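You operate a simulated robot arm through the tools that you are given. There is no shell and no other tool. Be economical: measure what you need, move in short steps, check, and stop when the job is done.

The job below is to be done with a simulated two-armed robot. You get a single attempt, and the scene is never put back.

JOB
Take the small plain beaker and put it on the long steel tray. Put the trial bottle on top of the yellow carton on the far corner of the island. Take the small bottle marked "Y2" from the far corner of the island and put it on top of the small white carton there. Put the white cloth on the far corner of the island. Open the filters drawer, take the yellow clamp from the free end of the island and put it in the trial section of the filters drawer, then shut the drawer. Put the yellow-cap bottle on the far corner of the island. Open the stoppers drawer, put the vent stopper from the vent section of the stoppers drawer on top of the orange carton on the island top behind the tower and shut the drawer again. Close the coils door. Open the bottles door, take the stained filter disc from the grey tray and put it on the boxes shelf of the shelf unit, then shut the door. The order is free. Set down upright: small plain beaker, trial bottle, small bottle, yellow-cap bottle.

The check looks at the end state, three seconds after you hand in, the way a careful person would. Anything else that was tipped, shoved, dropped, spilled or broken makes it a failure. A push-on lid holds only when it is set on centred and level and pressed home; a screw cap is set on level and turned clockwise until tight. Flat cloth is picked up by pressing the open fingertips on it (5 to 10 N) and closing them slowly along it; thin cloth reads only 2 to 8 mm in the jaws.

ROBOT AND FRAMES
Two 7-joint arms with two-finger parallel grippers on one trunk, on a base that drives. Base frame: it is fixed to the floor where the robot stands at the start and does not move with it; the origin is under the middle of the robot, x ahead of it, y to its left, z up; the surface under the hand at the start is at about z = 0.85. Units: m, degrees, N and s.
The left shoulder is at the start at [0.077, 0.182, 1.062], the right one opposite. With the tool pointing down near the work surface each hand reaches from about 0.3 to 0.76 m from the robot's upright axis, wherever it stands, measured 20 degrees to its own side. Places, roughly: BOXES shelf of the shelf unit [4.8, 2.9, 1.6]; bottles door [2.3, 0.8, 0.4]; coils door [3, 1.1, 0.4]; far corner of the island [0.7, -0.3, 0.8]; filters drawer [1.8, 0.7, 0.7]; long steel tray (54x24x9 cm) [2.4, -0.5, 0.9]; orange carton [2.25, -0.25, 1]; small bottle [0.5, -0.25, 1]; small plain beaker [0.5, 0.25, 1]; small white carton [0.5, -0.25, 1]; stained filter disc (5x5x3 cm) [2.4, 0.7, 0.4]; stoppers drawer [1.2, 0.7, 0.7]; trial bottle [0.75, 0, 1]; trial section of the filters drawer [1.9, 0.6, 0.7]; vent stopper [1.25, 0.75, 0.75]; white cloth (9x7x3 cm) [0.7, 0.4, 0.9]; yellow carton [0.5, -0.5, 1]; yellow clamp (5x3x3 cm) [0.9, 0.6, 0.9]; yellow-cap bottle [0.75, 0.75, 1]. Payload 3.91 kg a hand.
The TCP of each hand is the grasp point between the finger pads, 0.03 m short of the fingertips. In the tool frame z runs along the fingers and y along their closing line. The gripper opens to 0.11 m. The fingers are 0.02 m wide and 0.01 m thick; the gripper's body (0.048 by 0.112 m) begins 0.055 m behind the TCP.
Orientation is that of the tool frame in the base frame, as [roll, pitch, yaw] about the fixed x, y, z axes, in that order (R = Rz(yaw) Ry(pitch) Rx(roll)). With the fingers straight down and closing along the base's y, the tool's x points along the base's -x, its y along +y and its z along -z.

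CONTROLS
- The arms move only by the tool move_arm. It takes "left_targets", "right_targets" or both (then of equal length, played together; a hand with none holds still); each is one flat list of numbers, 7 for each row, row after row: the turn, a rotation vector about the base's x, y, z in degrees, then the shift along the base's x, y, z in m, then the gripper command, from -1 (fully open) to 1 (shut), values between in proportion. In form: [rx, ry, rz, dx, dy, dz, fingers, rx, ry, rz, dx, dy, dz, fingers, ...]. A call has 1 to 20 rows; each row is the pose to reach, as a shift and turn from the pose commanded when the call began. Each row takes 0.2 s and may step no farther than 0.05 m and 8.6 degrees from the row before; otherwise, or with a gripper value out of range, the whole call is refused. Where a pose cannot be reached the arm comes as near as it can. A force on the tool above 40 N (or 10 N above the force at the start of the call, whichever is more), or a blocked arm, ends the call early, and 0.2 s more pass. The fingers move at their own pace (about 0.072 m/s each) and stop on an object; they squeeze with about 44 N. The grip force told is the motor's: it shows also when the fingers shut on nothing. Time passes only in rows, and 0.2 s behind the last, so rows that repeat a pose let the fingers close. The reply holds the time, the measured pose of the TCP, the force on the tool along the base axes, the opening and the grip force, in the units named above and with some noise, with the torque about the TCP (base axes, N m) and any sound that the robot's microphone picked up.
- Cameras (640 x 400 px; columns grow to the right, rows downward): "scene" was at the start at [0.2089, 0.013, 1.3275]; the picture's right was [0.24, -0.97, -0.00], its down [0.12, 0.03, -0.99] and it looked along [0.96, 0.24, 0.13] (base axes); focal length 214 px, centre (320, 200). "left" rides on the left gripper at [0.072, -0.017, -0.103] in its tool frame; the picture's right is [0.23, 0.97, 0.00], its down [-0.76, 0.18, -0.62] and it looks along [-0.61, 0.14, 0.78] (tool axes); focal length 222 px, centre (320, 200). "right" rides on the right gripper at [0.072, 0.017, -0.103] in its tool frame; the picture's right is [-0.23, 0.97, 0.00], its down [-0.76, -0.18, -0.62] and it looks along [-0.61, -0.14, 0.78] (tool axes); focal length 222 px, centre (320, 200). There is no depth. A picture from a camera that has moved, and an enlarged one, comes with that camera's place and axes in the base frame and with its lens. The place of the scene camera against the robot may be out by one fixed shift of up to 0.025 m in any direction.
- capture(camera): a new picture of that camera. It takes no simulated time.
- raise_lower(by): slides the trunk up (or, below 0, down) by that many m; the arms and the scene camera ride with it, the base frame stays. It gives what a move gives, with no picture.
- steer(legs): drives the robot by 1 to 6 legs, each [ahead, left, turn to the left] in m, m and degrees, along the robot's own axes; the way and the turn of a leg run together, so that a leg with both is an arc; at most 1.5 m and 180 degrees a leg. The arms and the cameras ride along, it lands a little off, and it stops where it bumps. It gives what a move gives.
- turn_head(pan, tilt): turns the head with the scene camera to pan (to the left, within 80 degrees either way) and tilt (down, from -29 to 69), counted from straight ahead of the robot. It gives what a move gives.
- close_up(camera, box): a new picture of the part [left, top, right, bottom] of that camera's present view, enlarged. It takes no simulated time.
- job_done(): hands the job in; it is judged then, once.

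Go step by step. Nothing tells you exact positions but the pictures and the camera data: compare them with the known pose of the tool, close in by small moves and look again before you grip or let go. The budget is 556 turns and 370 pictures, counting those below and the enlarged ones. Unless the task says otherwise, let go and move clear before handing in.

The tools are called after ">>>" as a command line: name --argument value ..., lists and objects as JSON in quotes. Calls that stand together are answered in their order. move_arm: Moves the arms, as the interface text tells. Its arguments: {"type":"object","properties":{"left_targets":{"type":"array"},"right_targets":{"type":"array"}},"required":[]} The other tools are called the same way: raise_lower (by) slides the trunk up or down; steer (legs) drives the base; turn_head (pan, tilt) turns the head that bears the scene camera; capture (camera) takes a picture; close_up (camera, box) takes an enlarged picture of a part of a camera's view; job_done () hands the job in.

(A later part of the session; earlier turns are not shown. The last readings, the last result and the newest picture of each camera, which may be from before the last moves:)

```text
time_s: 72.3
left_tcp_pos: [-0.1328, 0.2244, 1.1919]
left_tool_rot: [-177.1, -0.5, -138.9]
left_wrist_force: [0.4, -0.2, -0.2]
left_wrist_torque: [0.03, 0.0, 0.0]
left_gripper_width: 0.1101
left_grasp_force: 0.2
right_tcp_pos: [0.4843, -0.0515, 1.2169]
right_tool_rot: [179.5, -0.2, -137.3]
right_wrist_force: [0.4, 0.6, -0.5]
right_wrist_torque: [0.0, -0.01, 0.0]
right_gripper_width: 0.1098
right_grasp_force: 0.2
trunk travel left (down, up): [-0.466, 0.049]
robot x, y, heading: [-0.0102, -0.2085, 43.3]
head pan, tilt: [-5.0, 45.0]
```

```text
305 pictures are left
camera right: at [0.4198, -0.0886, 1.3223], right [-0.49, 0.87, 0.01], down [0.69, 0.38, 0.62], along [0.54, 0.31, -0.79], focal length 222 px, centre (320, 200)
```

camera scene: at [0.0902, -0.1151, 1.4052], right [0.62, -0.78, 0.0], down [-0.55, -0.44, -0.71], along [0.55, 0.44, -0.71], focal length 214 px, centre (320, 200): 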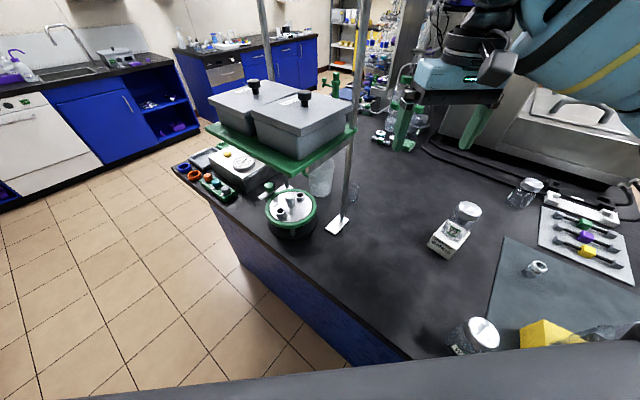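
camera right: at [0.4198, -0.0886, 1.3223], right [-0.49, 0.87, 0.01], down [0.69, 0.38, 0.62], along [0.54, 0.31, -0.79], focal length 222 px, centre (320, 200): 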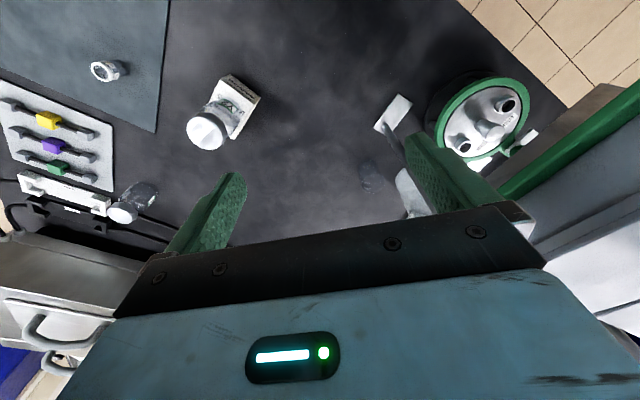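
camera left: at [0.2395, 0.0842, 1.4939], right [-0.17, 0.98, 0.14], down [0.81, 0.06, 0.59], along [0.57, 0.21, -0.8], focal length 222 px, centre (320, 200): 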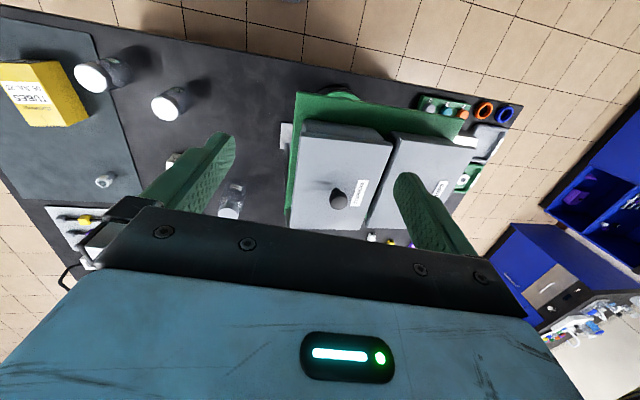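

>>> close_up --camera "scene" --box '[300, 150, 400, 240]'

>>> close_up --camera "right" --box '[330, 120, 450, 230]'

```text
4.44 times, centred on (350, 195) of scene
camera zoom: at [0.0902, -0.1151, 1.4052], right [0.62, -0.78, 0.0], down [-0.55, -0.44, -0.71], along [0.55, 0.44, -0.71], focal length 953 px, centre (187, 222)
```

zoom: 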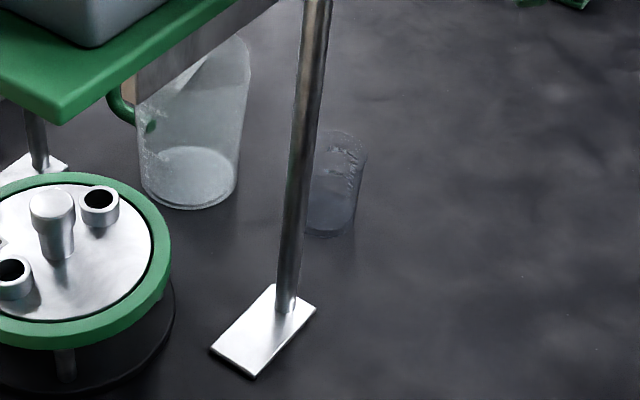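

```text
3.64 times, centred on (390, 175) of right
camera zoom: at [0.4198, -0.0886, 1.3223], right [-0.49, 0.87, 0.01], down [0.69, 0.38, 0.62], along [0.54, 0.31, -0.79], focal length 808 px, centre (66, 291)
```

zoom: 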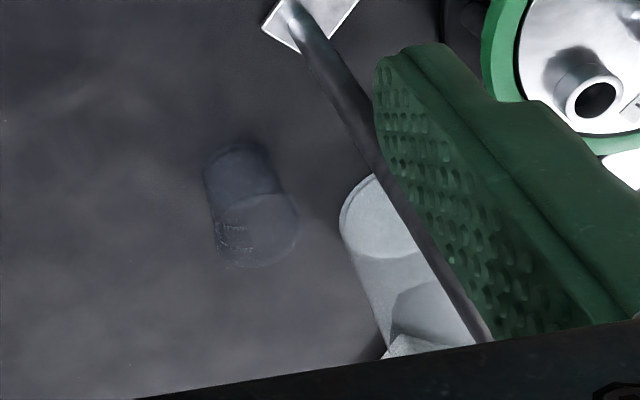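

The beaker stands at about (0.600, 0.147), height 7 cm, post at (0.50, 0.12), jug at (0.57, 0.27). I'll approach via x≈0.62 and then +y, yawing the jaws so the fingers miss the post and the jug.

>>> move_arm --right_targets '[0, 0, 3, 0.03, 0, -0.03, -1, 0, 0, 6, 0.06, 0.0, -0.06, -1, 0, 0, 9, 0.09, 0.0, -0.09, -1, 0, 0, 12, 0.12, 0.01, -0.11, -1, 0, 0, 15, 0.13, 0.05, -0.11, -0.7, 0, 0, 18, 0.13, 0.08, -0.11, -0.5, 0, 0, 20, 0.13, 0.11, -0.11, -0.5]'

>>> capture --camera "scene"

>>> capture --camera "right"

```text
time_s: 73.9
left_tcp_pos: [-0.1324, 0.2263, 1.1916]
left_tool_rot: [-177.0, -0.5, -139.0]
left_wrist_force: [-0.2, 1.0, 0.0]
left_wrist_torque: [-0.02, 0.0, -0.01]
left_gripper_width: 0.1101
left_grasp_force: 0.0
right_tcp_pos: [0.6139, 0.0591, 1.1076]
right_tool_rot: [179.7, -0.2, -117.5]
right_wrist_force: [-0.2, -0.4, 0.0]
right_wrist_torque: [0.0, -0.01, 0.0]
right_gripper_width: 0.0827
right_grasp_force: 0.1
trunk travel left (down, up): [-0.466, 0.049]
robot x, y, heading: [-0.0101, -0.2064, 43.8]
head pan, tilt: [-5.0, 45.0]
```

```text
302 pictures are left
camera scene: at [0.0898, -0.1138, 1.4052], right [0.62, -0.78, 0.0], down [-0.55, -0.44, -0.71], along [0.55, 0.44, -0.71], focal length 214 px, centre (320, 200)
```

scene: 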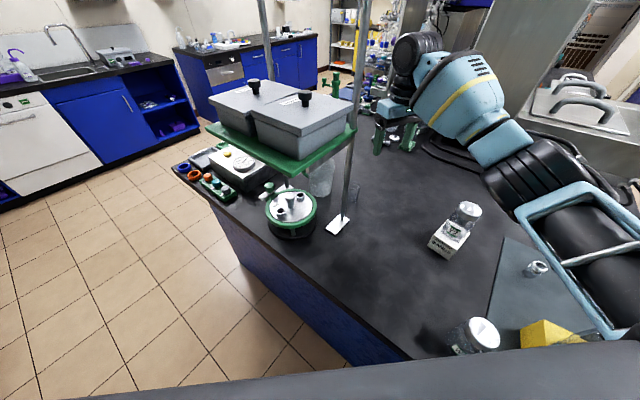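

```text
301 pictures are left
camera right: at [0.5649, 0.0016, 1.2122], right [-0.76, 0.65, 0.0], down [0.51, 0.59, 0.62], along [0.4, 0.47, -0.79], focal length 222 px, centre (320, 200)
```

right: 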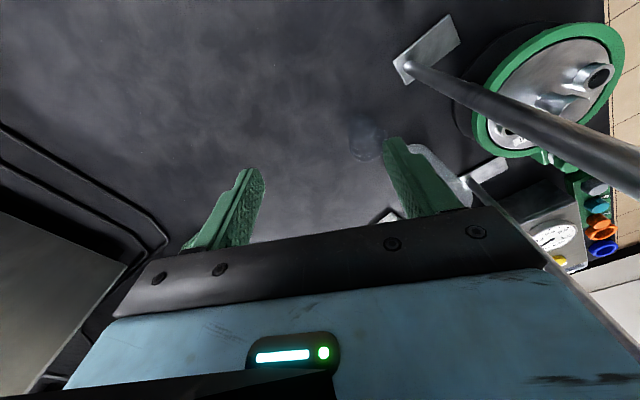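

>>> move_arm --right_targets '[0, 0, 0, -0.005, 0.03, -0.03, -0.5, 0, 0, 0, -0.01, 0.06, -0.06, -0.5, 0, 0, 0, -0.013, 0.09, -0.1, -0.5, 0, 0, 0, -0.013, 0.09, -0.1, -0.5]'

>>> capture --camera "right"

>>> close_up --camera "scene" --box '[280, 60, 460, 240]'

```text
time_s: 74.9
left_tcp_pos: [-0.1328, 0.2245, 1.1933]
left_tool_rot: [-177.1, -0.5, -138.9]
left_wrist_force: [-0.6, -0.1, -0.6]
left_wrist_torque: [0.05, -0.01, 0.01]
left_gripper_width: 0.1102
left_grasp_force: 0.1
right_tcp_pos: [0.5919, 0.1393, 1.0055]
right_tool_rot: [179.7, -0.2, -117.3]
right_wrist_force: [-0.5, 0.5, -1.0]
right_wrist_torque: [0.01, 0.0, -0.01]
right_gripper_width: 0.0822
right_grasp_force: 0.0
right hand out of reach, approached as far as the arm can: row 3, 4
trunk travel left (down, up): [-0.466, 0.049]
robot x, y, heading: [-0.0107, -0.2059, 43.7]
head pan, tilt: [-5.0, 45.0]
```

```text
300 pictures are left
camera right: at [0.5449, 0.0822, 1.1102], right [-0.76, 0.65, 0.0], down [0.51, 0.59, 0.62], along [0.4, 0.47, -0.78], focal length 222 px, centre (320, 200)
```

right: 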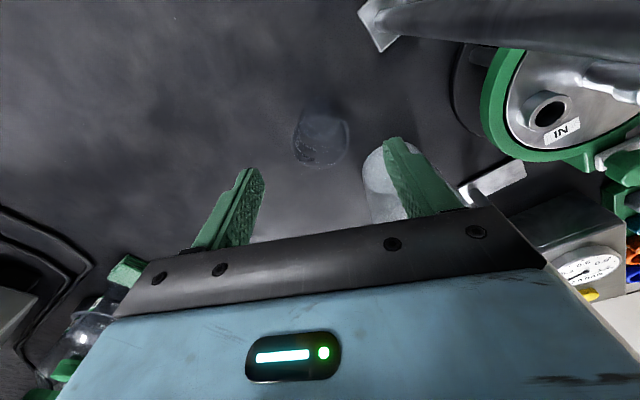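

```text
2.22 times, centred on (370, 150) of scene
camera zoom: at [0.0904, -0.1149, 1.4053], right [0.62, -0.78, 0.0], down [-0.55, -0.44, -0.71], along [0.55, 0.44, -0.71], focal length 477 px, centre (209, 311)
```

zoom: 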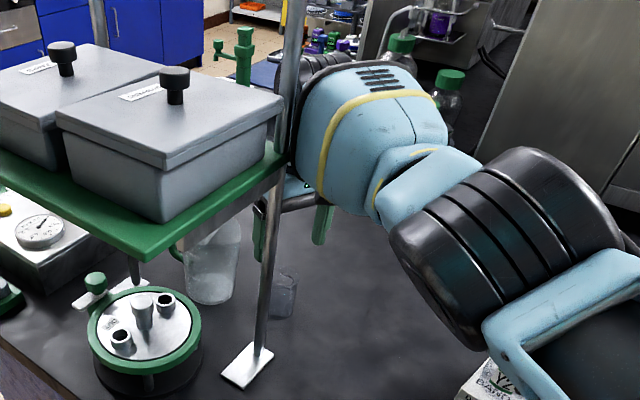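

I need 1–2 cm more reach; I'll drive slightly toward the beaker.

>>> steer --legs '[[0.03, 0, 0]]'

>>> capture --camera "right"

```text
time_s: 75.7
left_tcp_pos: [-0.1123, 0.2437, 1.1923]
left_tool_rot: [-177.1, -0.4, -138.9]
left_wrist_force: [-0.4, -0.3, 0.2]
left_wrist_torque: [0.01, 0.02, -0.01]
left_gripper_width: 0.11
left_grasp_force: 0.0
right_tcp_pos: [0.6142, 0.1578, 1.0074]
right_tool_rot: [179.7, 0.0, -117.5]
right_wrist_force: [0.4, -0.1, -0.4]
right_wrist_torque: [0.0, 0.02, 0.02]
right_gripper_width: 0.0826
right_grasp_force: 0.0
trunk travel left (down, up): [-0.466, 0.049]
robot x, y, heading: [0.012, -0.1849, 43.9]
head pan, tilt: [-5.0, 45.0]
```

```text
298 pictures are left
camera right: at [0.5662, 0.1014, 1.1114], right [-0.76, 0.65, 0.0], down [0.51, 0.59, 0.62], along [0.4, 0.47, -0.78], focal length 222 px, centre (320, 200)
```

right: 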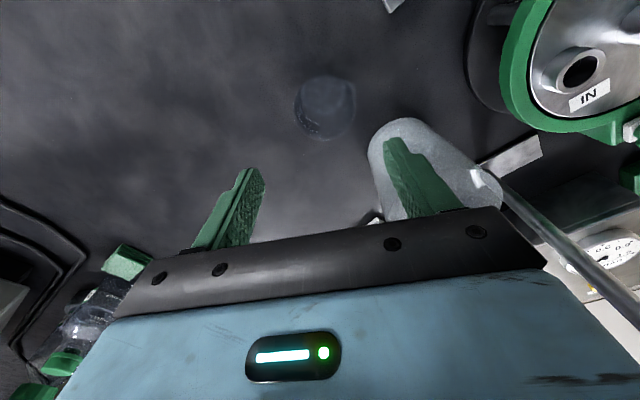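

>>> move_arm --right_targets '[0, 0, 0, -0.012, -0.006, 0, -0.5, 0, 0, 0, -0.012, -0.006, -0.03, -0.5, 0, 0, 0, -0.012, -0.006, -0.06, -0.5, 0, 0, 0, -0.012, -0.006, -0.06, -0.5]'

>>> capture --camera "right"

>>> capture --camera "scene"

```text
time_s: 76.7
left_tcp_pos: [-0.108, 0.2422, 1.1921]
left_tool_rot: [-177.4, -0.6, -138.9]
left_wrist_force: [-0.1, 0.8, -0.4]
left_wrist_torque: [0.01, 0.0, 0.0]
left_gripper_width: 0.1101
left_grasp_force: 0.2
right_tcp_pos: [0.6085, 0.1531, 0.9402]
right_tool_rot: [179.5, -0.9, -117.6]
right_wrist_force: [0.6, -0.5, -0.4]
right_wrist_torque: [0.01, -0.01, -0.01]
right_gripper_width: 0.0829
right_grasp_force: 0.0
right hand out of reach, approached as far as the arm can: row 1, 2, 3, 4
trunk travel left (down, up): [-0.466, 0.049]
robot x, y, heading: [0.0114, -0.1848, 43.6]
head pan, tilt: [-5.0, 45.0]
```

```text
297 pictures are left
camera right: at [0.561, 0.0976, 1.0448], right [-0.76, 0.65, 0.01], down [0.52, 0.6, 0.61], along [0.39, 0.46, -0.79], focal length 222 px, centre (320, 200)
```

right: 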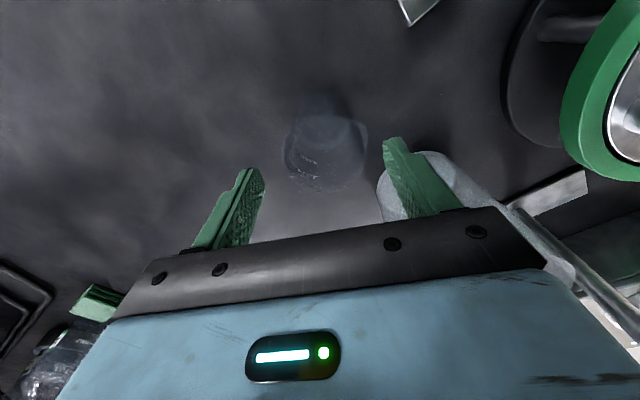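

```text
296 pictures are left
camera scene: at [0.1153, -0.0966, 1.4043], right [0.62, -0.78, 0.0], down [-0.55, -0.44, -0.71], along [0.55, 0.44, -0.71], focal length 214 px, centre (320, 200)
```

scene: 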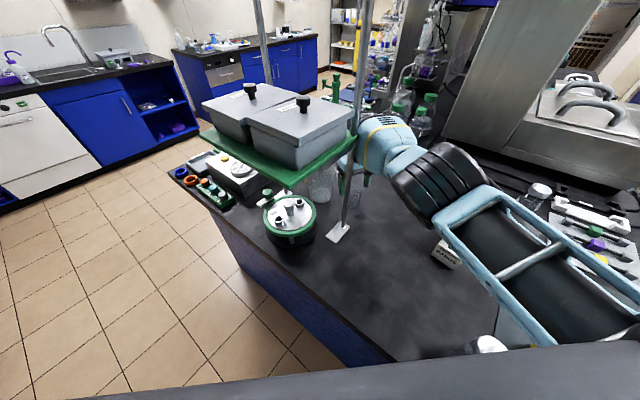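

I'll check the elbow's clearance from the trial bottle and Y2 before going lower.

>>> turn_head --pan -70 --tilt 45

>>> capture --camera "scene"

```text
time_s: 78.1
left_tcp_pos: [-0.1081, 0.2428, 1.194]
left_tool_rot: [-177.4, -0.7, -138.9]
left_wrist_force: [-0.2, 0.6, 0.1]
left_wrist_torque: [0.02, -0.03, 0.0]
left_gripper_width: 0.11
left_grasp_force: 0.0
right_tcp_pos: [0.61, 0.1556, 0.9436]
right_tool_rot: [179.4, -0.5, -117.7]
right_wrist_force: [0.4, 0.1, -0.3]
right_wrist_torque: [0.0, -0.02, 0.0]
right_gripper_width: 0.0824
right_grasp_force: 0.0
trunk travel left (down, up): [-0.466, 0.049]
robot x, y, heading: [0.0091, -0.1886, 43.6]
head pan, tilt: [-70.0, 45.0]
```

```text
295 pictures are left
camera scene: at [0.1259, -0.1833, 1.4047], right [-0.44, -0.9, 0.0], down [-0.64, 0.31, -0.7], along [0.63, -0.31, -0.71], focal length 214 px, centre (320, 200)
```

scene: 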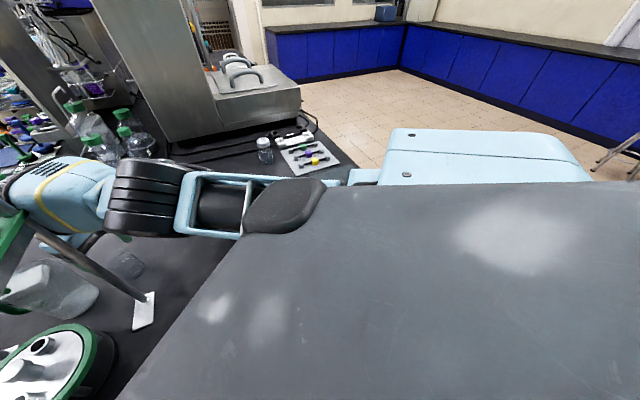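

The arm is nearly straight but clear of the bottles. I'll lower the trunk 5 cm, which brings the fingers around the beaker.

>>> raise_lower --by -0.048

>>> capture --camera "right"

```text
time_s: 78.7
left_tcp_pos: [-0.1109, 0.2437, 1.1601]
left_tool_rot: [-177.0, -1.4, -138.9]
left_wrist_force: [1.2, -0.3, -0.3]
left_wrist_torque: [-0.01, 0.02, -0.01]
left_gripper_width: 0.11
left_grasp_force: 0.1
right_tcp_pos: [0.6042, 0.1536, 0.8816]
right_tool_rot: [179.0, -3.7, -117.6]
right_wrist_force: [-9.2, -2.7, 15.4]
right_wrist_torque: [-0.33, -0.41, -0.27]
right_gripper_width: 0.0788
right_grasp_force: 0.0
trunk travel left (down, up): [-0.437, 0.078]
robot x, y, heading: [0.0113, -0.184, 43.8]
head pan, tilt: [-70.0, 45.0]
stopped: the force on the tool passed its limit at 85 N (the readings are from after the stop); the commanded pose is now the measured one
```

```text
294 pictures are left
camera right: at [0.5604, 0.1019, 0.9902], right [-0.76, 0.65, 0.0], down [0.54, 0.62, 0.57], along [0.37, 0.43, -0.82], focal length 222 px, centre (320, 200)
```

right: 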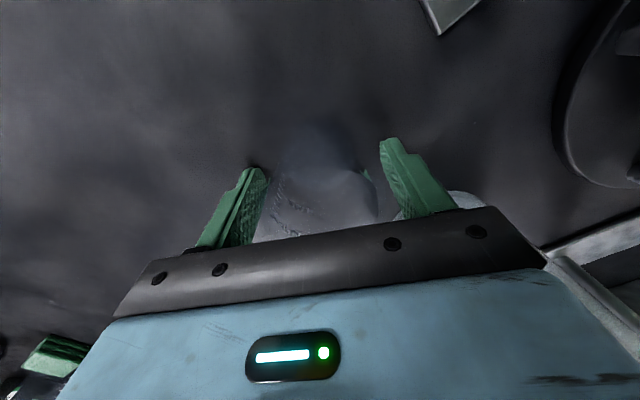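

The fingertips touched the tabletop (the arm dropped more than expected); the beaker still stands between them. I'll lift 1 cm and close gently.

>>> move_arm --right_targets '[0, 0, 0, 0, 0, 0.012, -0.45, 0, 0, 0, 0, 0, 0.015, -0.45]'

>>> capture --camera "right"

```text
time_s: 79.3
left_tcp_pos: [-0.1093, 0.245, 1.1602]
left_tool_rot: [-177.0, -1.4, -139.0]
left_wrist_force: [-0.9, 0.5, 0.1]
left_wrist_torque: [-0.01, -0.04, -0.02]
left_gripper_width: 0.11
left_grasp_force: 0.0
right_tcp_pos: [0.6062, 0.1553, 0.8938]
right_tool_rot: [178.9, -3.9, -117.6]
right_wrist_force: [-0.3, -0.8, -0.1]
right_wrist_torque: [-0.01, -0.02, 0.0]
right_gripper_width: 0.0796
right_grasp_force: 0.1
trunk travel left (down, up): [-0.437, 0.078]
robot x, y, heading: [0.0138, -0.1882, 43.8]
head pan, tilt: [-70.0, 45.0]
```

```text
293 pictures are left
camera right: at [0.5631, 0.1045, 1.0028], right [-0.76, 0.65, 0.0], down [0.54, 0.62, 0.56], along [0.37, 0.43, -0.83], focal length 222 px, centre (320, 200)
```

right: 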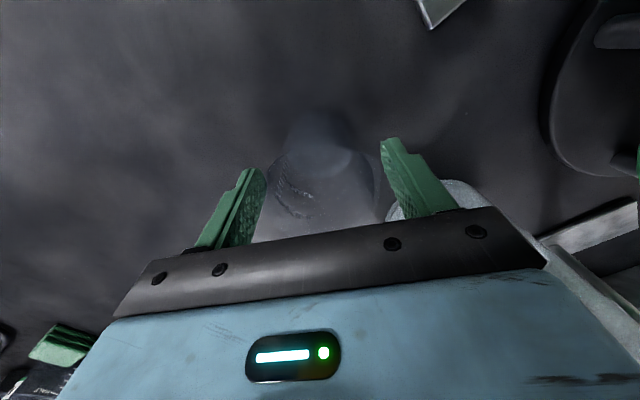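

>>> move_arm --right_targets '[0, 0, 0, -0.006, -0.011, 0.0, -0.45, 0, 0, 0, -0.006, -0.011, 0, -0.45, 0, 0, 0, -0.006, -0.011, 0, -0.1, 0, 0, 0, -0.006, -0.011, 0, 0.2, 0, 0, 0, -0.006, -0.011, 0, 0.5, 0, 0, 0, -0.006, -0.011, 0, 0.5]'

>>> capture --camera "right"

```text
time_s: 80.7
left_tcp_pos: [-0.1104, 0.2462, 1.1589]
left_tool_rot: [-177.0, -1.4, -138.9]
left_wrist_force: [-0.9, 0.5, -0.1]
left_wrist_torque: [0.02, -0.02, -0.05]
left_gripper_width: 0.1098
left_grasp_force: 0.0
right_tcp_pos: [0.6068, 0.1552, 0.8938]
right_tool_rot: [178.8, -3.8, -117.6]
right_wrist_force: [1.1, 0.3, -0.3]
right_wrist_torque: [-0.03, 0.02, 0.05]
right_gripper_width: 0.0489
right_grasp_force: 43.7
right hand out of reach, approached as far as the arm can: row 1, 2, 3, 4, 5, 6
trunk travel left (down, up): [-0.437, 0.078]
robot x, y, heading: [0.0115, -0.1861, 43.8]
head pan, tilt: [-70.0, 45.0]
```

```text
292 pictures are left
camera right: at [0.5637, 0.1039, 1.0021], right [-0.76, 0.65, 0.0], down [0.54, 0.62, 0.57], along [0.37, 0.43, -0.82], focal length 222 px, centre (320, 200)
```

right: 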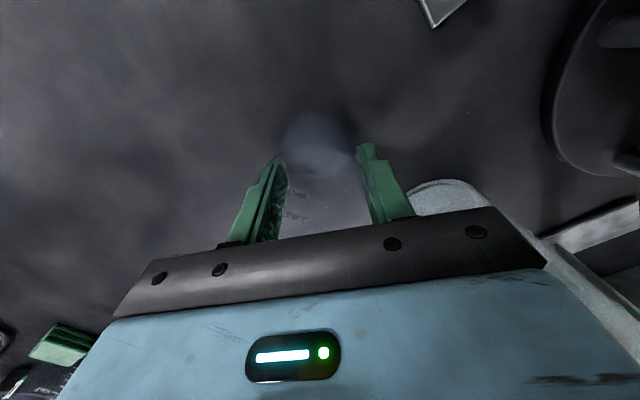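

Gripped at 49 mm. I'll lift by raising the trunk.

>>> raise_lower --by 0.075

>>> capture --camera "right"

```text
time_s: 81.8
left_tcp_pos: [-0.1087, 0.2433, 1.236]
left_tool_rot: [-177.2, -1.1, -139.1]
left_wrist_force: [0.1, -0.4, 0.0]
left_wrist_torque: [-0.03, 0.01, -0.01]
left_gripper_width: 0.1098
left_grasp_force: 0.1
right_tcp_pos: [0.6117, 0.1573, 1.14]
right_tool_rot: [-176.3, 10.2, -117.3]
right_wrist_force: [-0.5, -0.3, -2.0]
right_wrist_torque: [-0.04, -0.05, 0.02]
right_gripper_width: 0.0485
right_grasp_force: 44.0
trunk travel left (down, up): [-0.512, 0.003]
robot x, y, heading: [0.0123, -0.188, 43.4]
head pan, tilt: [-70.0, 45.0]
```

```text
291 pictures are left
camera right: at [0.5499, 0.0871, 1.2285], right [-0.76, 0.65, -0.02], down [0.41, 0.5, 0.76], along [0.51, 0.57, -0.65], focal length 222 px, centre (320, 200)
```

right: 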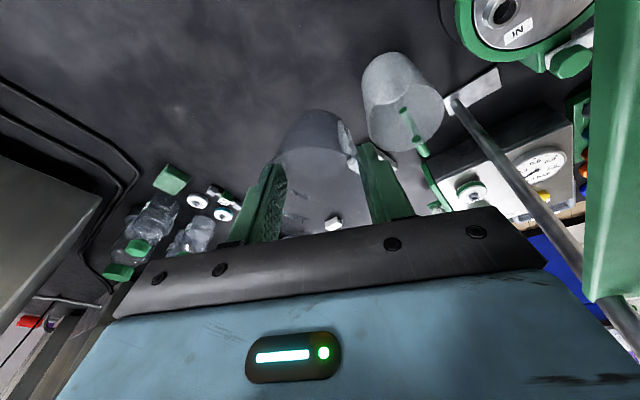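

The beaker is held. I'll straighten the tool and retract away from the rack.

>>> move_arm --right_targets '[-2, 2, 0, 0.0, -0.03, 0.0, 0.5, -4, 4, 0, 0, -0.06, 0, 0.5, -6, 6, 0, -0.01, -0.09, 0, 0.5, -7.4, 8, 0, -0.03, -0.12, 0, 0.5, -7.4, 8, 0, -0.05, -0.15, 0, 0.5, -7.4, 8, 0, -0.08, -0.18, 0, 0.5, -7.4, 8, 0, -0.1, -0.2, 0, 0.5]'

>>> turn_head --pan -10 --tilt 40

>>> capture --camera "scene"

```text
time_s: 83.4
left_tcp_pos: [-0.1092, 0.2455, 1.2351]
left_tool_rot: [-177.1, -1.3, -138.8]
left_wrist_force: [0.0, -0.3, 0.4]
left_wrist_torque: [0.02, 0.03, -0.03]
left_gripper_width: 0.1101
left_grasp_force: 0.0
right_tcp_pos: [0.6331, 0.0868, 1.1467]
right_tool_rot: [179.9, -0.5, -117.6]
right_wrist_force: [0.1, -0.9, -0.7]
right_wrist_torque: [0.03, 0.0, -0.02]
right_gripper_width: 0.0486
right_grasp_force: 43.9
right hand out of reach, approached as far as the arm can: row 1, 2, 3, 4, 5, 6, 7
trunk travel left (down, up): [-0.512, 0.003]
robot x, y, heading: [0.0095, -0.1854, 43.7]
head pan, tilt: [-70.0, 45.0]
```

```text
time_s: 84.7
left_tcp_pos: [-0.1088, 0.2465, 1.2341]
left_tool_rot: [-177.0, -1.3, -138.9]
left_wrist_force: [-0.4, 0.0, 0.1]
left_wrist_torque: [0.01, -0.01, 0.0]
left_gripper_width: 0.11
left_grasp_force: 0.1
right_tcp_pos: [0.6346, 0.0861, 1.1463]
right_tool_rot: [179.9, -0.5, -117.6]
right_wrist_force: [-0.5, 0.0, -1.0]
right_wrist_torque: [0.02, 0.01, 0.03]
right_gripper_width: 0.0487
right_grasp_force: 44.0
trunk travel left (down, up): [-0.512, 0.003]
robot x, y, heading: [0.0111, -0.1861, 43.5]
head pan, tilt: [-10.0, 40.0]
```

```text
290 pictures are left
camera scene: at [0.0772, -0.1381, 1.4636], right [0.55, -0.83, 0.0], down [-0.54, -0.36, -0.77], along [0.64, 0.42, -0.64], focal length 214 px, centre (320, 200)
```

scene: 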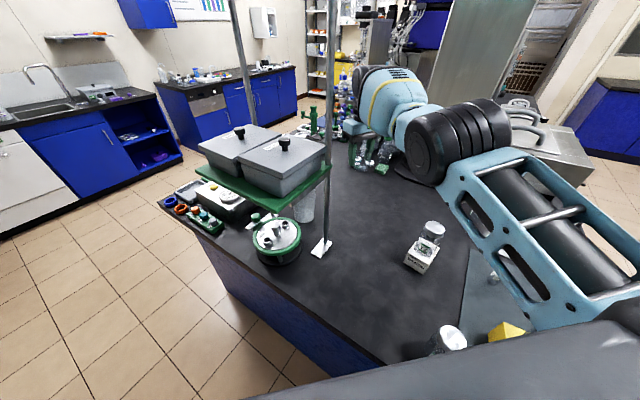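

>>> move_arm --right_targets '[0, 0, 0, -0.03, -0.03, 0, 0.5, 0, 0, 0, -0.06, -0.06, 0, 0.5, 0, 0, 0, -0.06, -0.06, 0.0, 0.5]'

```text
time_s: 85.5
left_tcp_pos: [-0.1092, 0.2452, 1.2352]
left_tool_rot: [-177.0, -1.3, -138.9]
left_wrist_force: [-0.4, 0.2, -0.3]
left_wrist_torque: [-0.01, 0.0, -0.01]
left_gripper_width: 0.11
left_grasp_force: 0.0
right_tcp_pos: [0.6297, 0.0905, 1.1551]
right_tool_rot: [179.9, -0.5, -117.6]
right_wrist_force: [0.5, -0.2, -0.6]
right_wrist_torque: [0.01, -0.01, -0.02]
right_gripper_width: 0.0485
right_grasp_force: 43.7
right hand out of reach, approached as far as the arm can: row 1, 2, 3
trunk travel left (down, up): [-0.512, 0.003]
robot x, y, heading: [0.008, -0.1864, 43.8]
head pan, tilt: [-10.0, 40.0]
```

>>> move_arm --right_targets '[0, 0, -7, 0, -0.02, 0.02, 0.5, 0, 0, -14, 0, -0.04, 0.04, 0.5, 0, 0, -20, 0, -0.06, 0.06, 0.5, 0, 0, -20, 0, -0.06, 0.06, 0.5]'

```text
time_s: 86.5
left_tcp_pos: [-0.111, 0.2459, 1.2342]
left_tool_rot: [-176.9, -1.4, -138.9]
left_wrist_force: [-0.8, 0.1, -0.6]
left_wrist_torque: [-0.01, -0.01, 0.03]
left_gripper_width: 0.11
left_grasp_force: 0.1
right_tcp_pos: [0.6519, 0.0494, 1.2201]
right_tool_rot: [179.9, -0.5, -137.6]
right_wrist_force: [0.2, -0.8, -0.3]
right_wrist_torque: [-0.02, -0.02, 0.02]
right_gripper_width: 0.0486
right_grasp_force: 44.3
right hand out of reach, approached as far as the arm can: row 1, 2, 3, 4
trunk travel left (down, up): [-0.512, 0.003]
robot x, y, heading: [0.0141, -0.186, 43.6]
head pan, tilt: [-10.0, 40.0]
```

>>> move_arm --right_targets '[0, 0, 0, -0.02, -0.03, 0, 0.5, 0, 0, 0, -0.05, -0.06, 0, 0.5, 0, 0, 0, -0.08, -0.09, 0, 0.5, 0, 0, 0, -0.11, -0.12, 0, 0.5, 0, 0, 0, -0.11, -0.12, 0, 0.5]'

>>> capture --camera "scene"

```text
time_s: 87.7
left_tcp_pos: [-0.11, 0.246, 1.234]
left_tool_rot: [-176.9, -1.3, -138.9]
left_wrist_force: [-0.1, 0.1, 0.2]
left_wrist_torque: [0.0, 0.02, 0.01]
left_gripper_width: 0.1101
left_grasp_force: 0.0
right_tcp_pos: [0.657, 0.0304, 1.2489]
right_tool_rot: [179.9, -0.6, -137.6]
right_wrist_force: [0.3, 0.3, -0.2]
right_wrist_torque: [-0.01, 0.02, 0.01]
right_gripper_width: 0.0486
right_grasp_force: 43.2
right hand out of reach, approached as far as the arm can: row 1, 2, 3, 4, 5
trunk travel left (down, up): [-0.512, 0.003]
robot x, y, heading: [0.0113, -0.1852, 43.9]
head pan, tilt: [-10.0, 40.0]
```

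```text
289 pictures are left
camera scene: at [0.0771, -0.1379, 1.4636], right [0.55, -0.83, 0.0], down [-0.54, -0.36, -0.77], along [0.64, 0.42, -0.64], focal length 214 px, centre (320, 200)
```

scene: 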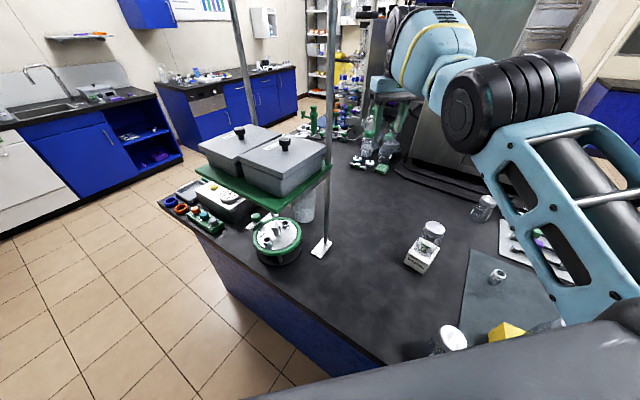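

The elbow is locked straight. I'll back the robot straight away from the island (high over everything) and then refold the arm.

>>> steer --legs '[[-0.28, 0, 0]]'

>>> capture --camera "scene"

```text
time_s: 89.7
left_tcp_pos: [-0.312, 0.0525, 1.2349]
left_tool_rot: [-176.9, -1.4, -139.1]
left_wrist_force: [0.7, 0.5, -0.6]
left_wrist_torque: [-0.02, 0.02, -0.04]
left_gripper_width: 0.1099
left_grasp_force: 0.1
right_tcp_pos: [0.4542, -0.1653, 1.246]
right_tool_rot: [179.9, -0.7, -137.8]
right_wrist_force: [1.1, -0.4, 0.3]
right_wrist_torque: [-0.03, 0.0, 0.03]
right_gripper_width: 0.0485
right_grasp_force: 44.0
trunk travel left (down, up): [-0.512, 0.003]
robot x, y, heading: [-0.1945, -0.3791, 43.6]
head pan, tilt: [-10.0, 40.0]
```

```text
288 pictures are left
camera scene: at [-0.1258, -0.3315, 1.4634], right [0.55, -0.83, 0.0], down [-0.54, -0.35, -0.77], along [0.64, 0.42, -0.64], focal length 214 px, centre (320, 200)
```

scene: 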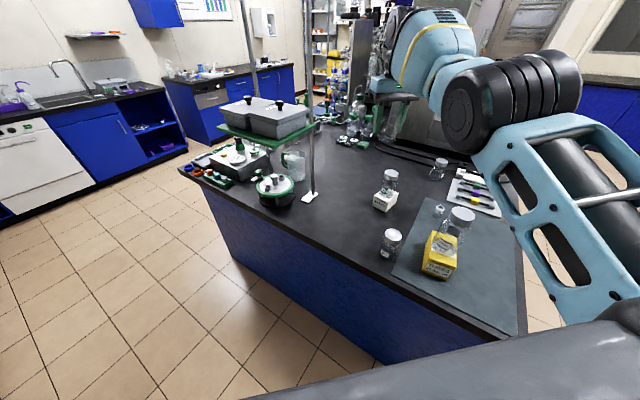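

>>> move_arm --right_targets '[0, 0, 0, -0.03, -0.03, 0, 0.5, 0, 0, 0, -0.06, -0.06, 0, 0.5, 0, 0, 0, -0.09, -0.09, 0, 0.5, 0, 0, 0, -0.12, -0.12, 0, 0.5, 0, 0, 0, -0.15, -0.15, 0, 0.5]'

```text
time_s: 90.8
left_tcp_pos: [-0.3123, 0.0529, 1.2348]
left_tool_rot: [-177.0, -1.3, -139.1]
left_wrist_force: [0.2, 0.8, -0.3]
left_wrist_torque: [-0.02, 0.02, 0.02]
left_gripper_width: 0.1102
left_grasp_force: 0.0
right_tcp_pos: [0.4524, -0.1782, 1.2834]
right_tool_rot: [179.8, -0.6, -137.8]
right_wrist_force: [0.0, 0.9, 0.0]
right_wrist_torque: [-0.02, 0.02, -0.01]
right_gripper_width: 0.0483
right_grasp_force: 43.9
right hand out of reach, approached as far as the arm can: row 1, 2, 3, 4, 5
trunk travel left (down, up): [-0.512, 0.003]
robot x, y, heading: [-0.1943, -0.3812, 43.6]
head pan, tilt: [-10.0, 40.0]
```

>>> move_arm --right_targets '[0, 0, 0, 0.0, 0.0, -0.04, 0.5, 0, 0, 0, -0.0, -0.0, -0.08, 0.5, 0, 0, 0, 0, 0, -0.12, 0.5, 0, 0, 0, 0, 0, -0.16, 0.5, 0, 0, 0, 0, 0, -0.16, 0.5]'

```text
time_s: 92.0
left_tcp_pos: [-0.3129, 0.0537, 1.2344]
left_tool_rot: [-177.0, -1.3, -139.1]
left_wrist_force: [-0.4, 0.7, -0.1]
left_wrist_torque: [-0.01, 0.0, 0.01]
left_gripper_width: 0.1098
left_grasp_force: 0.1
right_tcp_pos: [0.4852, -0.1655, 1.1246]
right_tool_rot: [179.9, -0.5, -137.7]
right_wrist_force: [-0.1, -0.2, -0.9]
right_wrist_torque: [0.01, -0.04, 0.0]
right_gripper_width: 0.0482
right_grasp_force: 43.9
right hand out of reach, approached as far as the arm can: row 1, 2, 3, 4, 5
trunk travel left (down, up): [-0.512, 0.003]
robot x, y, heading: [-0.1949, -0.38, 43.6]
head pan, tilt: [-10.0, 40.0]
```

The elbow seems stuck straight; I'll try swinging the hand to the right-hand side, with a tilt, to unlock it.

>>> move_arm --right_targets '[4, -4, 0, -0.02, -0.035, 0.0, 0.5, 8, -8, 0, -0.04, -0.07, 0, 0.5, 12, -12, 0, -0.06, -0.1, 0, 0.5, 16, -16, 0, -0.08, -0.13, 0, 0.5, 16, -16, 0, -0.08, -0.13, 0, 0.5]'

```text
time_s: 93.2
left_tcp_pos: [-0.314, 0.0533, 1.2349]
left_tool_rot: [-177.0, -1.3, -139.2]
left_wrist_force: [-0.5, -0.6, -1.0]
left_wrist_torque: [0.01, -0.01, 0.02]
left_gripper_width: 0.1102
left_grasp_force: 0.1
right_tcp_pos: [0.5629, -0.1763, 1.174]
right_tool_rot: [179.0, 19.1, -137.9]
right_wrist_force: [-1.4, 0.9, -0.5]
right_wrist_torque: [0.02, -0.02, -0.02]
right_gripper_width: 0.0484
right_grasp_force: 44.2
right hand out of reach, approached as far as the arm can: row 1, 2, 3, 4, 5
trunk travel left (down, up): [-0.512, 0.003]
robot x, y, heading: [-0.1958, -0.3779, 43.4]
head pan, tilt: [-10.0, 40.0]
```

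>>> move_arm --right_targets '[-4, 4, 0, -0.02, -0.02, -0.03, 0.5, -8, 8, 0, -0.04, -0.04, -0.06, 0.5, -12, 12, 0, -0.06, -0.06, -0.09, 0.5, -16, 16, 0, -0.08, -0.08, -0.12, 0.5, -20, 20, 0, -0.1, -0.1, -0.15, 0.5, -24, 24, 0, -0.12, -0.12, -0.15, 0.5, -26, 26, 0, -0.15, -0.15, -0.15, 0.5]'

```text
time_s: 94.8
left_tcp_pos: [-0.311, 0.0512, 1.2352]
left_tool_rot: [-177.1, -1.4, -139.0]
left_wrist_force: [0.4, 0.3, -0.6]
left_wrist_torque: [0.01, 0.0, 0.02]
left_gripper_width: 0.1098
left_grasp_force: 0.0
right_tcp_pos: [0.4941, -0.2788, 1.0063]
right_tool_rot: [-179.3, -17.9, -137.9]
right_wrist_force: [-0.3, -1.0, -0.5]
right_wrist_torque: [-0.04, 0.0, 0.0]
right_gripper_width: 0.0484
right_grasp_force: 44.0
right hand out of reach, approached as far as the arm can: row 1, 2, 3, 4, 5, 6, 7
trunk travel left (down, up): [-0.512, 0.003]
robot x, y, heading: [-0.1931, -0.3801, 43.4]
head pan, tilt: [-10.0, 40.0]
```

The hand is now too near the bottles at z 1.0. First straight up, then I'll look.

>>> move_arm --right_targets '[0, 0, 0, 0, 0, 0.04, 0.5, 0, 0, 0, 0, 0, 0.08, 0.5, 0, 0, 0, 0, 0, 0.12, 0.5, 0, 0, 0, 0, 0, 0.16, 0.5, 0, 0, 0, 0, 0, 0.2, 0.5, 0, 0, 0, 0, 0, 0.24, 0.5]'

>>> capture --camera "scene"

>>> capture --camera "right"

```text
time_s: 96.2
left_tcp_pos: [-0.3121, 0.0521, 1.2346]
left_tool_rot: [-177.0, -1.2, -139.2]
left_wrist_force: [0.1, 0.3, -0.1]
left_wrist_torque: [-0.02, 0.01, 0.02]
left_gripper_width: 0.1101
left_grasp_force: 0.0
right_tcp_pos: [0.493, -0.2773, 1.1572]
right_tool_rot: [-179.1, -17.3, -137.7]
right_wrist_force: [-0.4, 0.2, -0.6]
right_wrist_torque: [0.01, -0.01, 0.01]
right_gripper_width: 0.0482
right_grasp_force: 44.2
right hand out of reach, approached as far as the arm can: row 1, 2, 3, 4, 5, 6
trunk travel left (down, up): [-0.512, 0.003]
robot x, y, heading: [-0.1918, -0.3803, 43.3]
head pan, tilt: [-10.0, 40.0]
```

```text
287 pictures are left
camera scene: at [-0.1265, -0.3321, 1.4636], right [0.55, -0.83, 0.0], down [-0.54, -0.35, -0.77], along [0.64, 0.42, -0.64], focal length 214 px, centre (320, 200)
```

scene: 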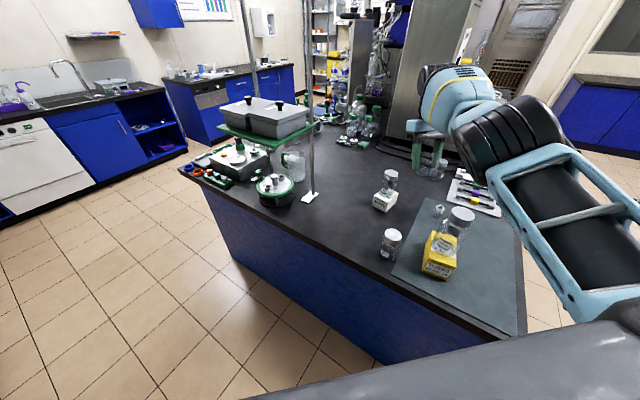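

```text
286 pictures are left
camera right: at [0.4513, -0.2902, 1.2778], right [-0.5, 0.86, -0.08], down [0.79, 0.49, 0.37], along [0.36, 0.12, -0.93], focal length 222 px, centre (320, 200)
```

right: 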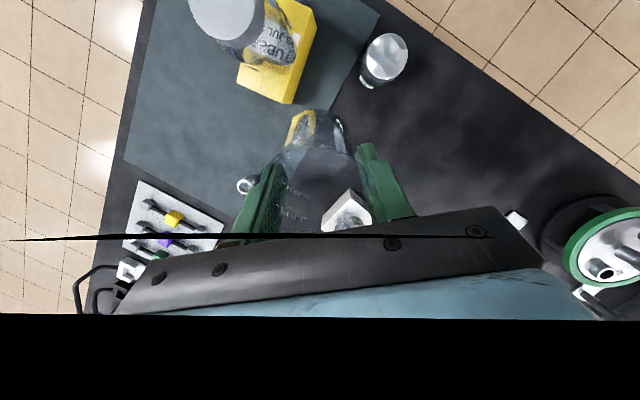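

>>> move_arm --right_targets '[4, -4, 0, 0, 0, 0.03, 0.5, 8, -8, 0, 0, 0, 0.06, 0.5, 12, -12, 0, 0, 0, 0.1, 0.5, 12, -12, 0, 0, 0, 0.14, 0.5, 12, -12, 0, -0.02, -0.02, 0.18, 0.5, 12, -12, 0, -0.04, -0.04, 0.22, 0.5]'

```text
time_s: 97.7
left_tcp_pos: [-0.3121, 0.0544, 1.2344]
left_tool_rot: [-177.1, -1.4, -139.1]
left_wrist_force: [0.4, -0.4, 0.1]
left_wrist_torque: [0.04, -0.02, -0.01]
left_gripper_width: 0.11
left_grasp_force: 0.0
right_tcp_pos: [0.4984, -0.2755, 1.3201]
right_tool_rot: [179.9, -0.9, -137.8]
right_wrist_force: [0.2, 0.9, -1.3]
right_wrist_torque: [0.0, 0.0, -0.03]
right_gripper_width: 0.0482
right_grasp_force: 44.3
right hand out of reach, approached as far as the arm can: row 1, 2, 3, 4, 5, 6
trunk travel left (down, up): [-0.512, 0.003]
robot x, y, heading: [-0.1868, -0.3781, 43.4]
head pan, tilt: [-10.0, 40.0]
```

Now high enough to clear everything. I'll drive to the open floor on the right side of the island (y ≈ -1.5) and refold the arm there.

>>> steer --legs '[[-0.515, -0.545, 0], [0.45, -0.98, 0]]'

>>> turn_head --pan 0 --tilt 30

>>> capture --camera "scene"

```text
time_s: 101.1
left_tcp_pos: [-0.3096, -0.4123, 1.2365]
left_tool_rot: [-177.1, -1.3, -139.2]
left_wrist_force: [-0.7, 0.6, 0.6]
left_wrist_torque: [0.08, -0.02, 0.01]
left_gripper_width: 0.1102
left_grasp_force: 0.0
right_tcp_pos: [0.4999, -0.7411, 1.3204]
right_tool_rot: [179.8, -0.7, -137.7]
right_wrist_force: [-0.5, -0.8, -0.5]
right_wrist_torque: [0.12, -0.01, 0.01]
right_gripper_width: 0.0483
right_grasp_force: 43.7
trunk travel left (down, up): [-0.512, 0.003]
robot x, y, heading: [-0.1877, -0.8419, 43.6]
head pan, tilt: [-10.0, 40.0]
stopped in leg 1: the robot was blocked; the commanded pose is now the measured one
```

```text
time_s: 101.8
left_tcp_pos: [-0.3083, -0.4077, 1.2348]
left_tool_rot: [-177.0, -1.5, -139.2]
left_wrist_force: [0.3, -0.2, -0.5]
left_wrist_torque: [-0.02, -0.02, 0.0]
left_gripper_width: 0.1101
left_grasp_force: 0.1
right_tcp_pos: [0.501, -0.7355, 1.3202]
right_tool_rot: [179.9, -0.9, -137.6]
right_wrist_force: [0.1, 0.3, -0.5]
right_wrist_torque: [-0.02, 0.02, 0.02]
right_gripper_width: 0.0483
right_grasp_force: 44.0
trunk travel left (down, up): [-0.512, 0.003]
robot x, y, heading: [-0.1875, -0.8411, 43.5]
head pan, tilt: [0.0, 30.0]
```

```text
285 pictures are left
camera scene: at [-0.1281, -0.7775, 1.4789], right [0.69, -0.73, 0.0], down [-0.36, -0.34, -0.87], along [0.63, 0.6, -0.5], focal length 214 px, centre (320, 200)
```

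scene: 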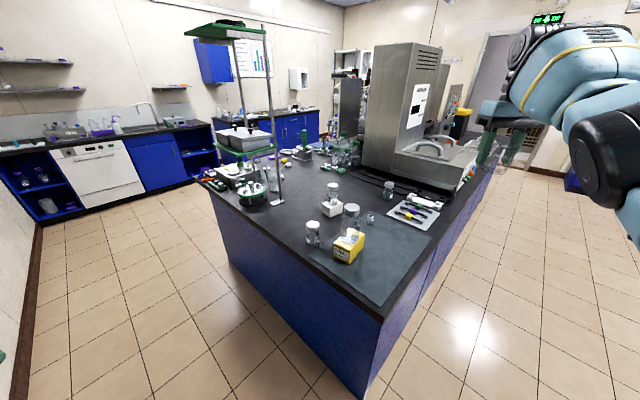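

Blocked again. I'll look to the right and behind.

>>> turn_head --pan -80 --tilt 25

>>> capture --camera "scene"

>>> turn_head --pan 80 --tilt 25

>>> capture --camera "scene"

```text
time_s: 103.3
left_tcp_pos: [-0.3087, -0.4065, 1.2342]
left_tool_rot: [-177.0, -1.4, -139.1]
left_wrist_force: [0.0, 0.2, 0.2]
left_wrist_torque: [0.03, 0.02, -0.01]
left_gripper_width: 0.1099
left_grasp_force: 0.0
right_tcp_pos: [0.5008, -0.7354, 1.3196]
right_tool_rot: [179.9, -0.9, -137.6]
right_wrist_force: [-0.4, -0.4, 0.4]
right_wrist_torque: [-0.03, 0.01, -0.03]
right_gripper_width: 0.0482
right_grasp_force: 44.3
trunk travel left (down, up): [-0.512, 0.003]
robot x, y, heading: [-0.1871, -0.8394, 43.3]
head pan, tilt: [-80.0, 25.0]
```

```text
284 pictures are left
camera scene: at [-0.1199, -0.8944, 1.4869], right [-0.59, -0.8, 0.0], down [-0.34, 0.25, -0.91], along [0.73, -0.54, -0.42], focal length 214 px, centre (320, 200)
```

scene: 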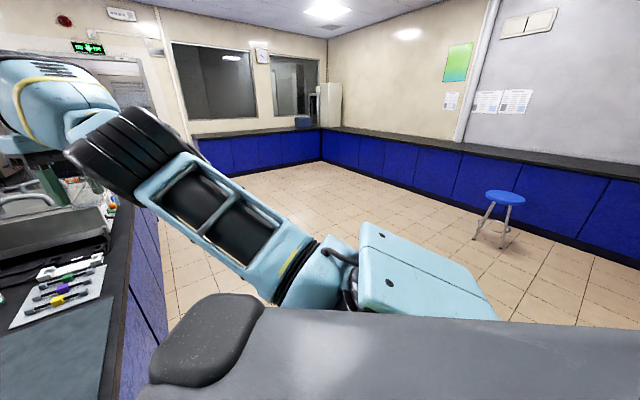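

```text
time_s: 105.8
left_tcp_pos: [-0.3079, -0.4082, 1.2336]
left_tool_rot: [-176.9, -1.3, -139.1]
left_wrist_force: [-1.6, 1.0, 0.7]
left_wrist_torque: [0.0, 0.04, -0.03]
left_gripper_width: 0.1099
left_grasp_force: 0.0
right_tcp_pos: [0.501, -0.7347, 1.3188]
right_tool_rot: [179.9, -0.9, -137.5]
right_wrist_force: [-0.4, 0.1, -0.9]
right_wrist_torque: [-0.01, 0.02, 0.02]
right_gripper_width: 0.0483
right_grasp_force: 43.8
trunk travel left (down, up): [-0.512, 0.003]
robot x, y, heading: [-0.1911, -0.84, 43.6]
head pan, tilt: [80.0, 25.0]
```

```text
283 pictures are left
camera scene: at [-0.2447, -0.7627, 1.4869], right [0.83, 0.55, 0.0], down [0.23, -0.35, -0.91], along [-0.5, 0.76, -0.42], focal length 214 px, centre (320, 200)
```

scene: 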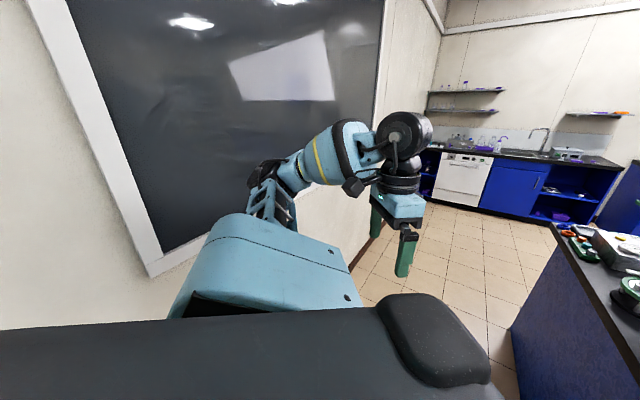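

>>> steer --legs '[[0.05, 0.0, 0], [0, 0, -43]]'

>>> turn_head --pan -80 --tilt 35

>>> capture --camera "scene"

```text
time_s: 108.7
left_tcp_pos: [0.059, -0.4099, 1.2352]
left_tool_rot: [-177.0, -1.3, 177.3]
left_wrist_force: [0.0, -0.2, 0.4]
left_wrist_torque: [0.01, -0.03, 0.02]
left_gripper_width: 0.1101
left_grasp_force: 0.1
right_tcp_pos: [0.4205, -1.2036, 1.3211]
right_tool_rot: [179.9, -0.8, 179.0]
right_wrist_force: [-0.1, 0.7, -0.5]
right_wrist_torque: [0.01, 0.01, 0.0]
right_gripper_width: 0.0483
right_grasp_force: 43.7
trunk travel left (down, up): [-0.512, 0.003]
robot x, y, heading: [-0.1539, -0.8041, -0.1]
head pan, tilt: [80.0, 25.0]
```

```text
time_s: 111.2
left_tcp_pos: [0.0577, -0.4102, 1.234]
left_tool_rot: [-177.0, -1.3, 177.3]
left_wrist_force: [0.2, 0.7, -0.5]
left_wrist_torque: [0.02, 0.01, 0.01]
left_gripper_width: 0.1102
left_grasp_force: 0.0
right_tcp_pos: [0.4213, -1.2026, 1.3201]
right_tool_rot: [180.0, -0.9, 179.1]
right_wrist_force: [-0.3, 0.7, 0.3]
right_wrist_torque: [0.01, -0.01, 0.02]
right_gripper_width: 0.0481
right_grasp_force: 43.8
trunk travel left (down, up): [-0.512, 0.003]
robot x, y, heading: [-0.1563, -0.8026, -0.1]
head pan, tilt: [-80.0, 35.0]
```

```text
282 pictures are left
camera scene: at [-0.1384, -0.9001, 1.4711], right [-0.98, -0.17, 0.0], down [-0.1, 0.56, -0.82], along [0.14, -0.81, -0.57], focal length 214 px, centre (320, 200)
```

scene: 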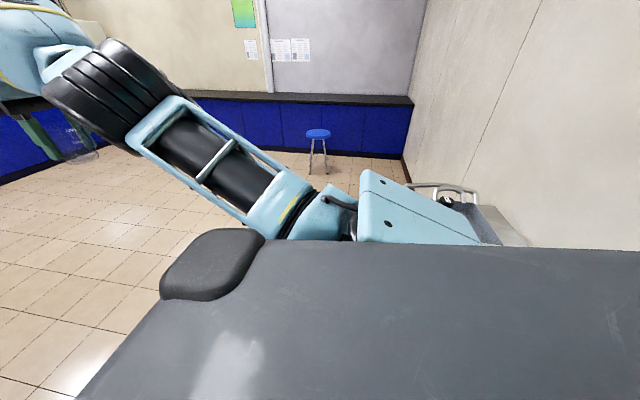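

There's a trolley behind right. The arm is now over open floor, so I'll try a long inward and downward command to refold the elbow.

>>> move_arm --right_targets '[0, 0, 0, -0.03, 0, -0.03, 0.5, 0, 0, 0, -0.06, 0, -0.06, 0.5, 0, 0, 0, -0.09, 0, -0.09, 0.5, 0, 0, 0, -0.12, 0, -0.12, 0.5, 0, 0, 0, -0.15, 0.02, -0.15, 0.5, 0, 0, 0, -0.18, 0.04, -0.18, 0.5, 0, 0, 0, -0.21, 0.06, -0.2, 0.5, 0, 0, 0, -0.21, 0.08, -0.24, 0.5, 0, 0, 0, -0.21, 0.1, -0.28, 0.5, 0, 0, 0, -0.21, 0.1, -0.28, 0.5]'

>>> capture --camera "scene"

```text
time_s: 113.4
left_tcp_pos: [0.0572, -0.41, 1.2346]
left_tool_rot: [-177.0, -1.3, 177.4]
left_wrist_force: [0.2, 0.0, 0.7]
left_wrist_torque: [-0.02, -0.02, 0.04]
left_gripper_width: 0.1099
left_grasp_force: 0.1
right_tcp_pos: [0.4841, -1.1466, 1.0489]
right_tool_rot: [180.0, -1.0, 178.9]
right_wrist_force: [0.4, 0.5, -0.6]
right_wrist_torque: [0.01, -0.01, -0.02]
right_gripper_width: 0.048
right_grasp_force: 44.3
right hand out of reach, approached as far as the arm can: row 1, 2, 3, 4, 5, 6, 7, 8, 9, 10
trunk travel left (down, up): [-0.512, 0.003]
robot x, y, heading: [-0.1529, -0.8053, 0.1]
head pan, tilt: [-80.0, 35.0]
```

```text
281 pictures are left
camera scene: at [-0.1388, -0.9001, 1.4712], right [-0.98, -0.17, 0.0], down [-0.1, 0.56, -0.82], along [0.14, -0.81, -0.57], focal length 214 px, centre (320, 200)
```

scene: 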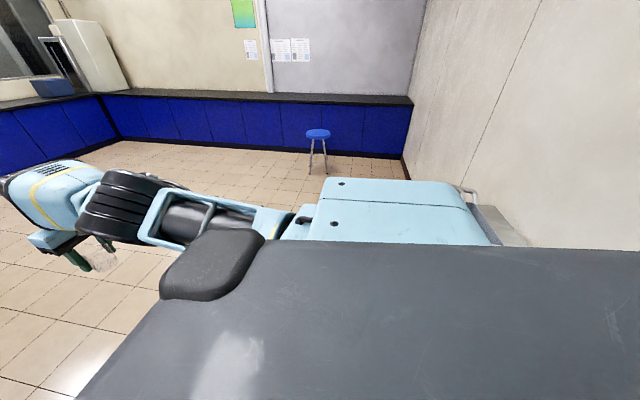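

The arm is dead straight. I'll tilt the tool strongly inward so the wrist reaches its limit and the elbow has to bend (the beaker is empty).

>>> move_arm --right_targets '[0, 8, 0, -0.03, 0, 0, 0.5, 0, 16, 0, -0.06, 0, 0, 0.5, 0, 24, 0, -0.09, 0, 0.01, 0.5, 0, 32, 0, -0.12, 0, 0.02, 0.5, 0, 40, 0, -0.15, 0, 0.03, 0.5, 0, 48, 0, -0.18, 0, 0.04, 0.5, 0, 56, 0, -0.21, 0, 0.05, 0.5, 0, 64, 0, -0.24, 0, 0.06, 0.5, 0, 72, 0, -0.27, 0, 0.07, 0.5, 0, 72, 0, -0.3, 0, 0.07, 0.5]'

>>> capture --camera "scene"

```text
time_s: 115.6
left_tcp_pos: [0.0556, -0.4106, 1.235]
left_tool_rot: [-177.1, -1.5, 177.5]
left_wrist_force: [0.0, 1.2, 0.4]
left_wrist_torque: [-0.05, -0.04, 0.02]
left_gripper_width: 0.11
left_grasp_force: 0.0
right_tcp_pos: [0.1544, -1.1304, 1.1003]
right_tool_rot: [-177.3, -72.5, 176.8]
right_wrist_force: [-1.8, 0.1, -0.1]
right_wrist_torque: [-0.02, -0.02, 0.01]
right_gripper_width: 0.0481
right_grasp_force: 43.9
right hand out of reach, approached as far as the arm can: row 2, 3, 4, 5, 6, 7, 8, 9, 10
trunk travel left (down, up): [-0.512, 0.003]
robot x, y, heading: [-0.1508, -0.8059, -0.1]
head pan, tilt: [-80.0, 35.0]
```

```text
280 pictures are left
camera scene: at [-0.1407, -0.8997, 1.4709], right [-0.98, -0.17, 0.0], down [-0.1, 0.56, -0.82], along [0.14, -0.81, -0.57], focal length 214 px, centre (320, 200)
```

scene: 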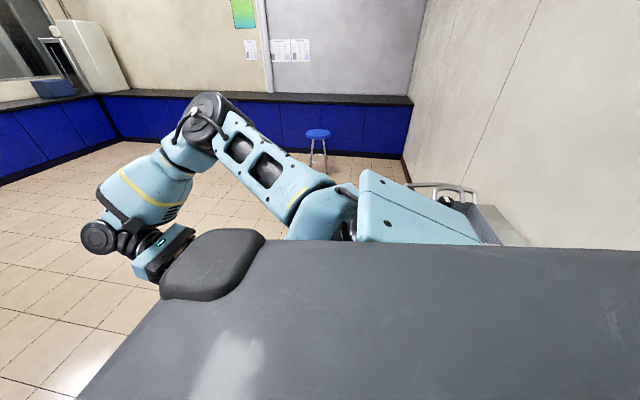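

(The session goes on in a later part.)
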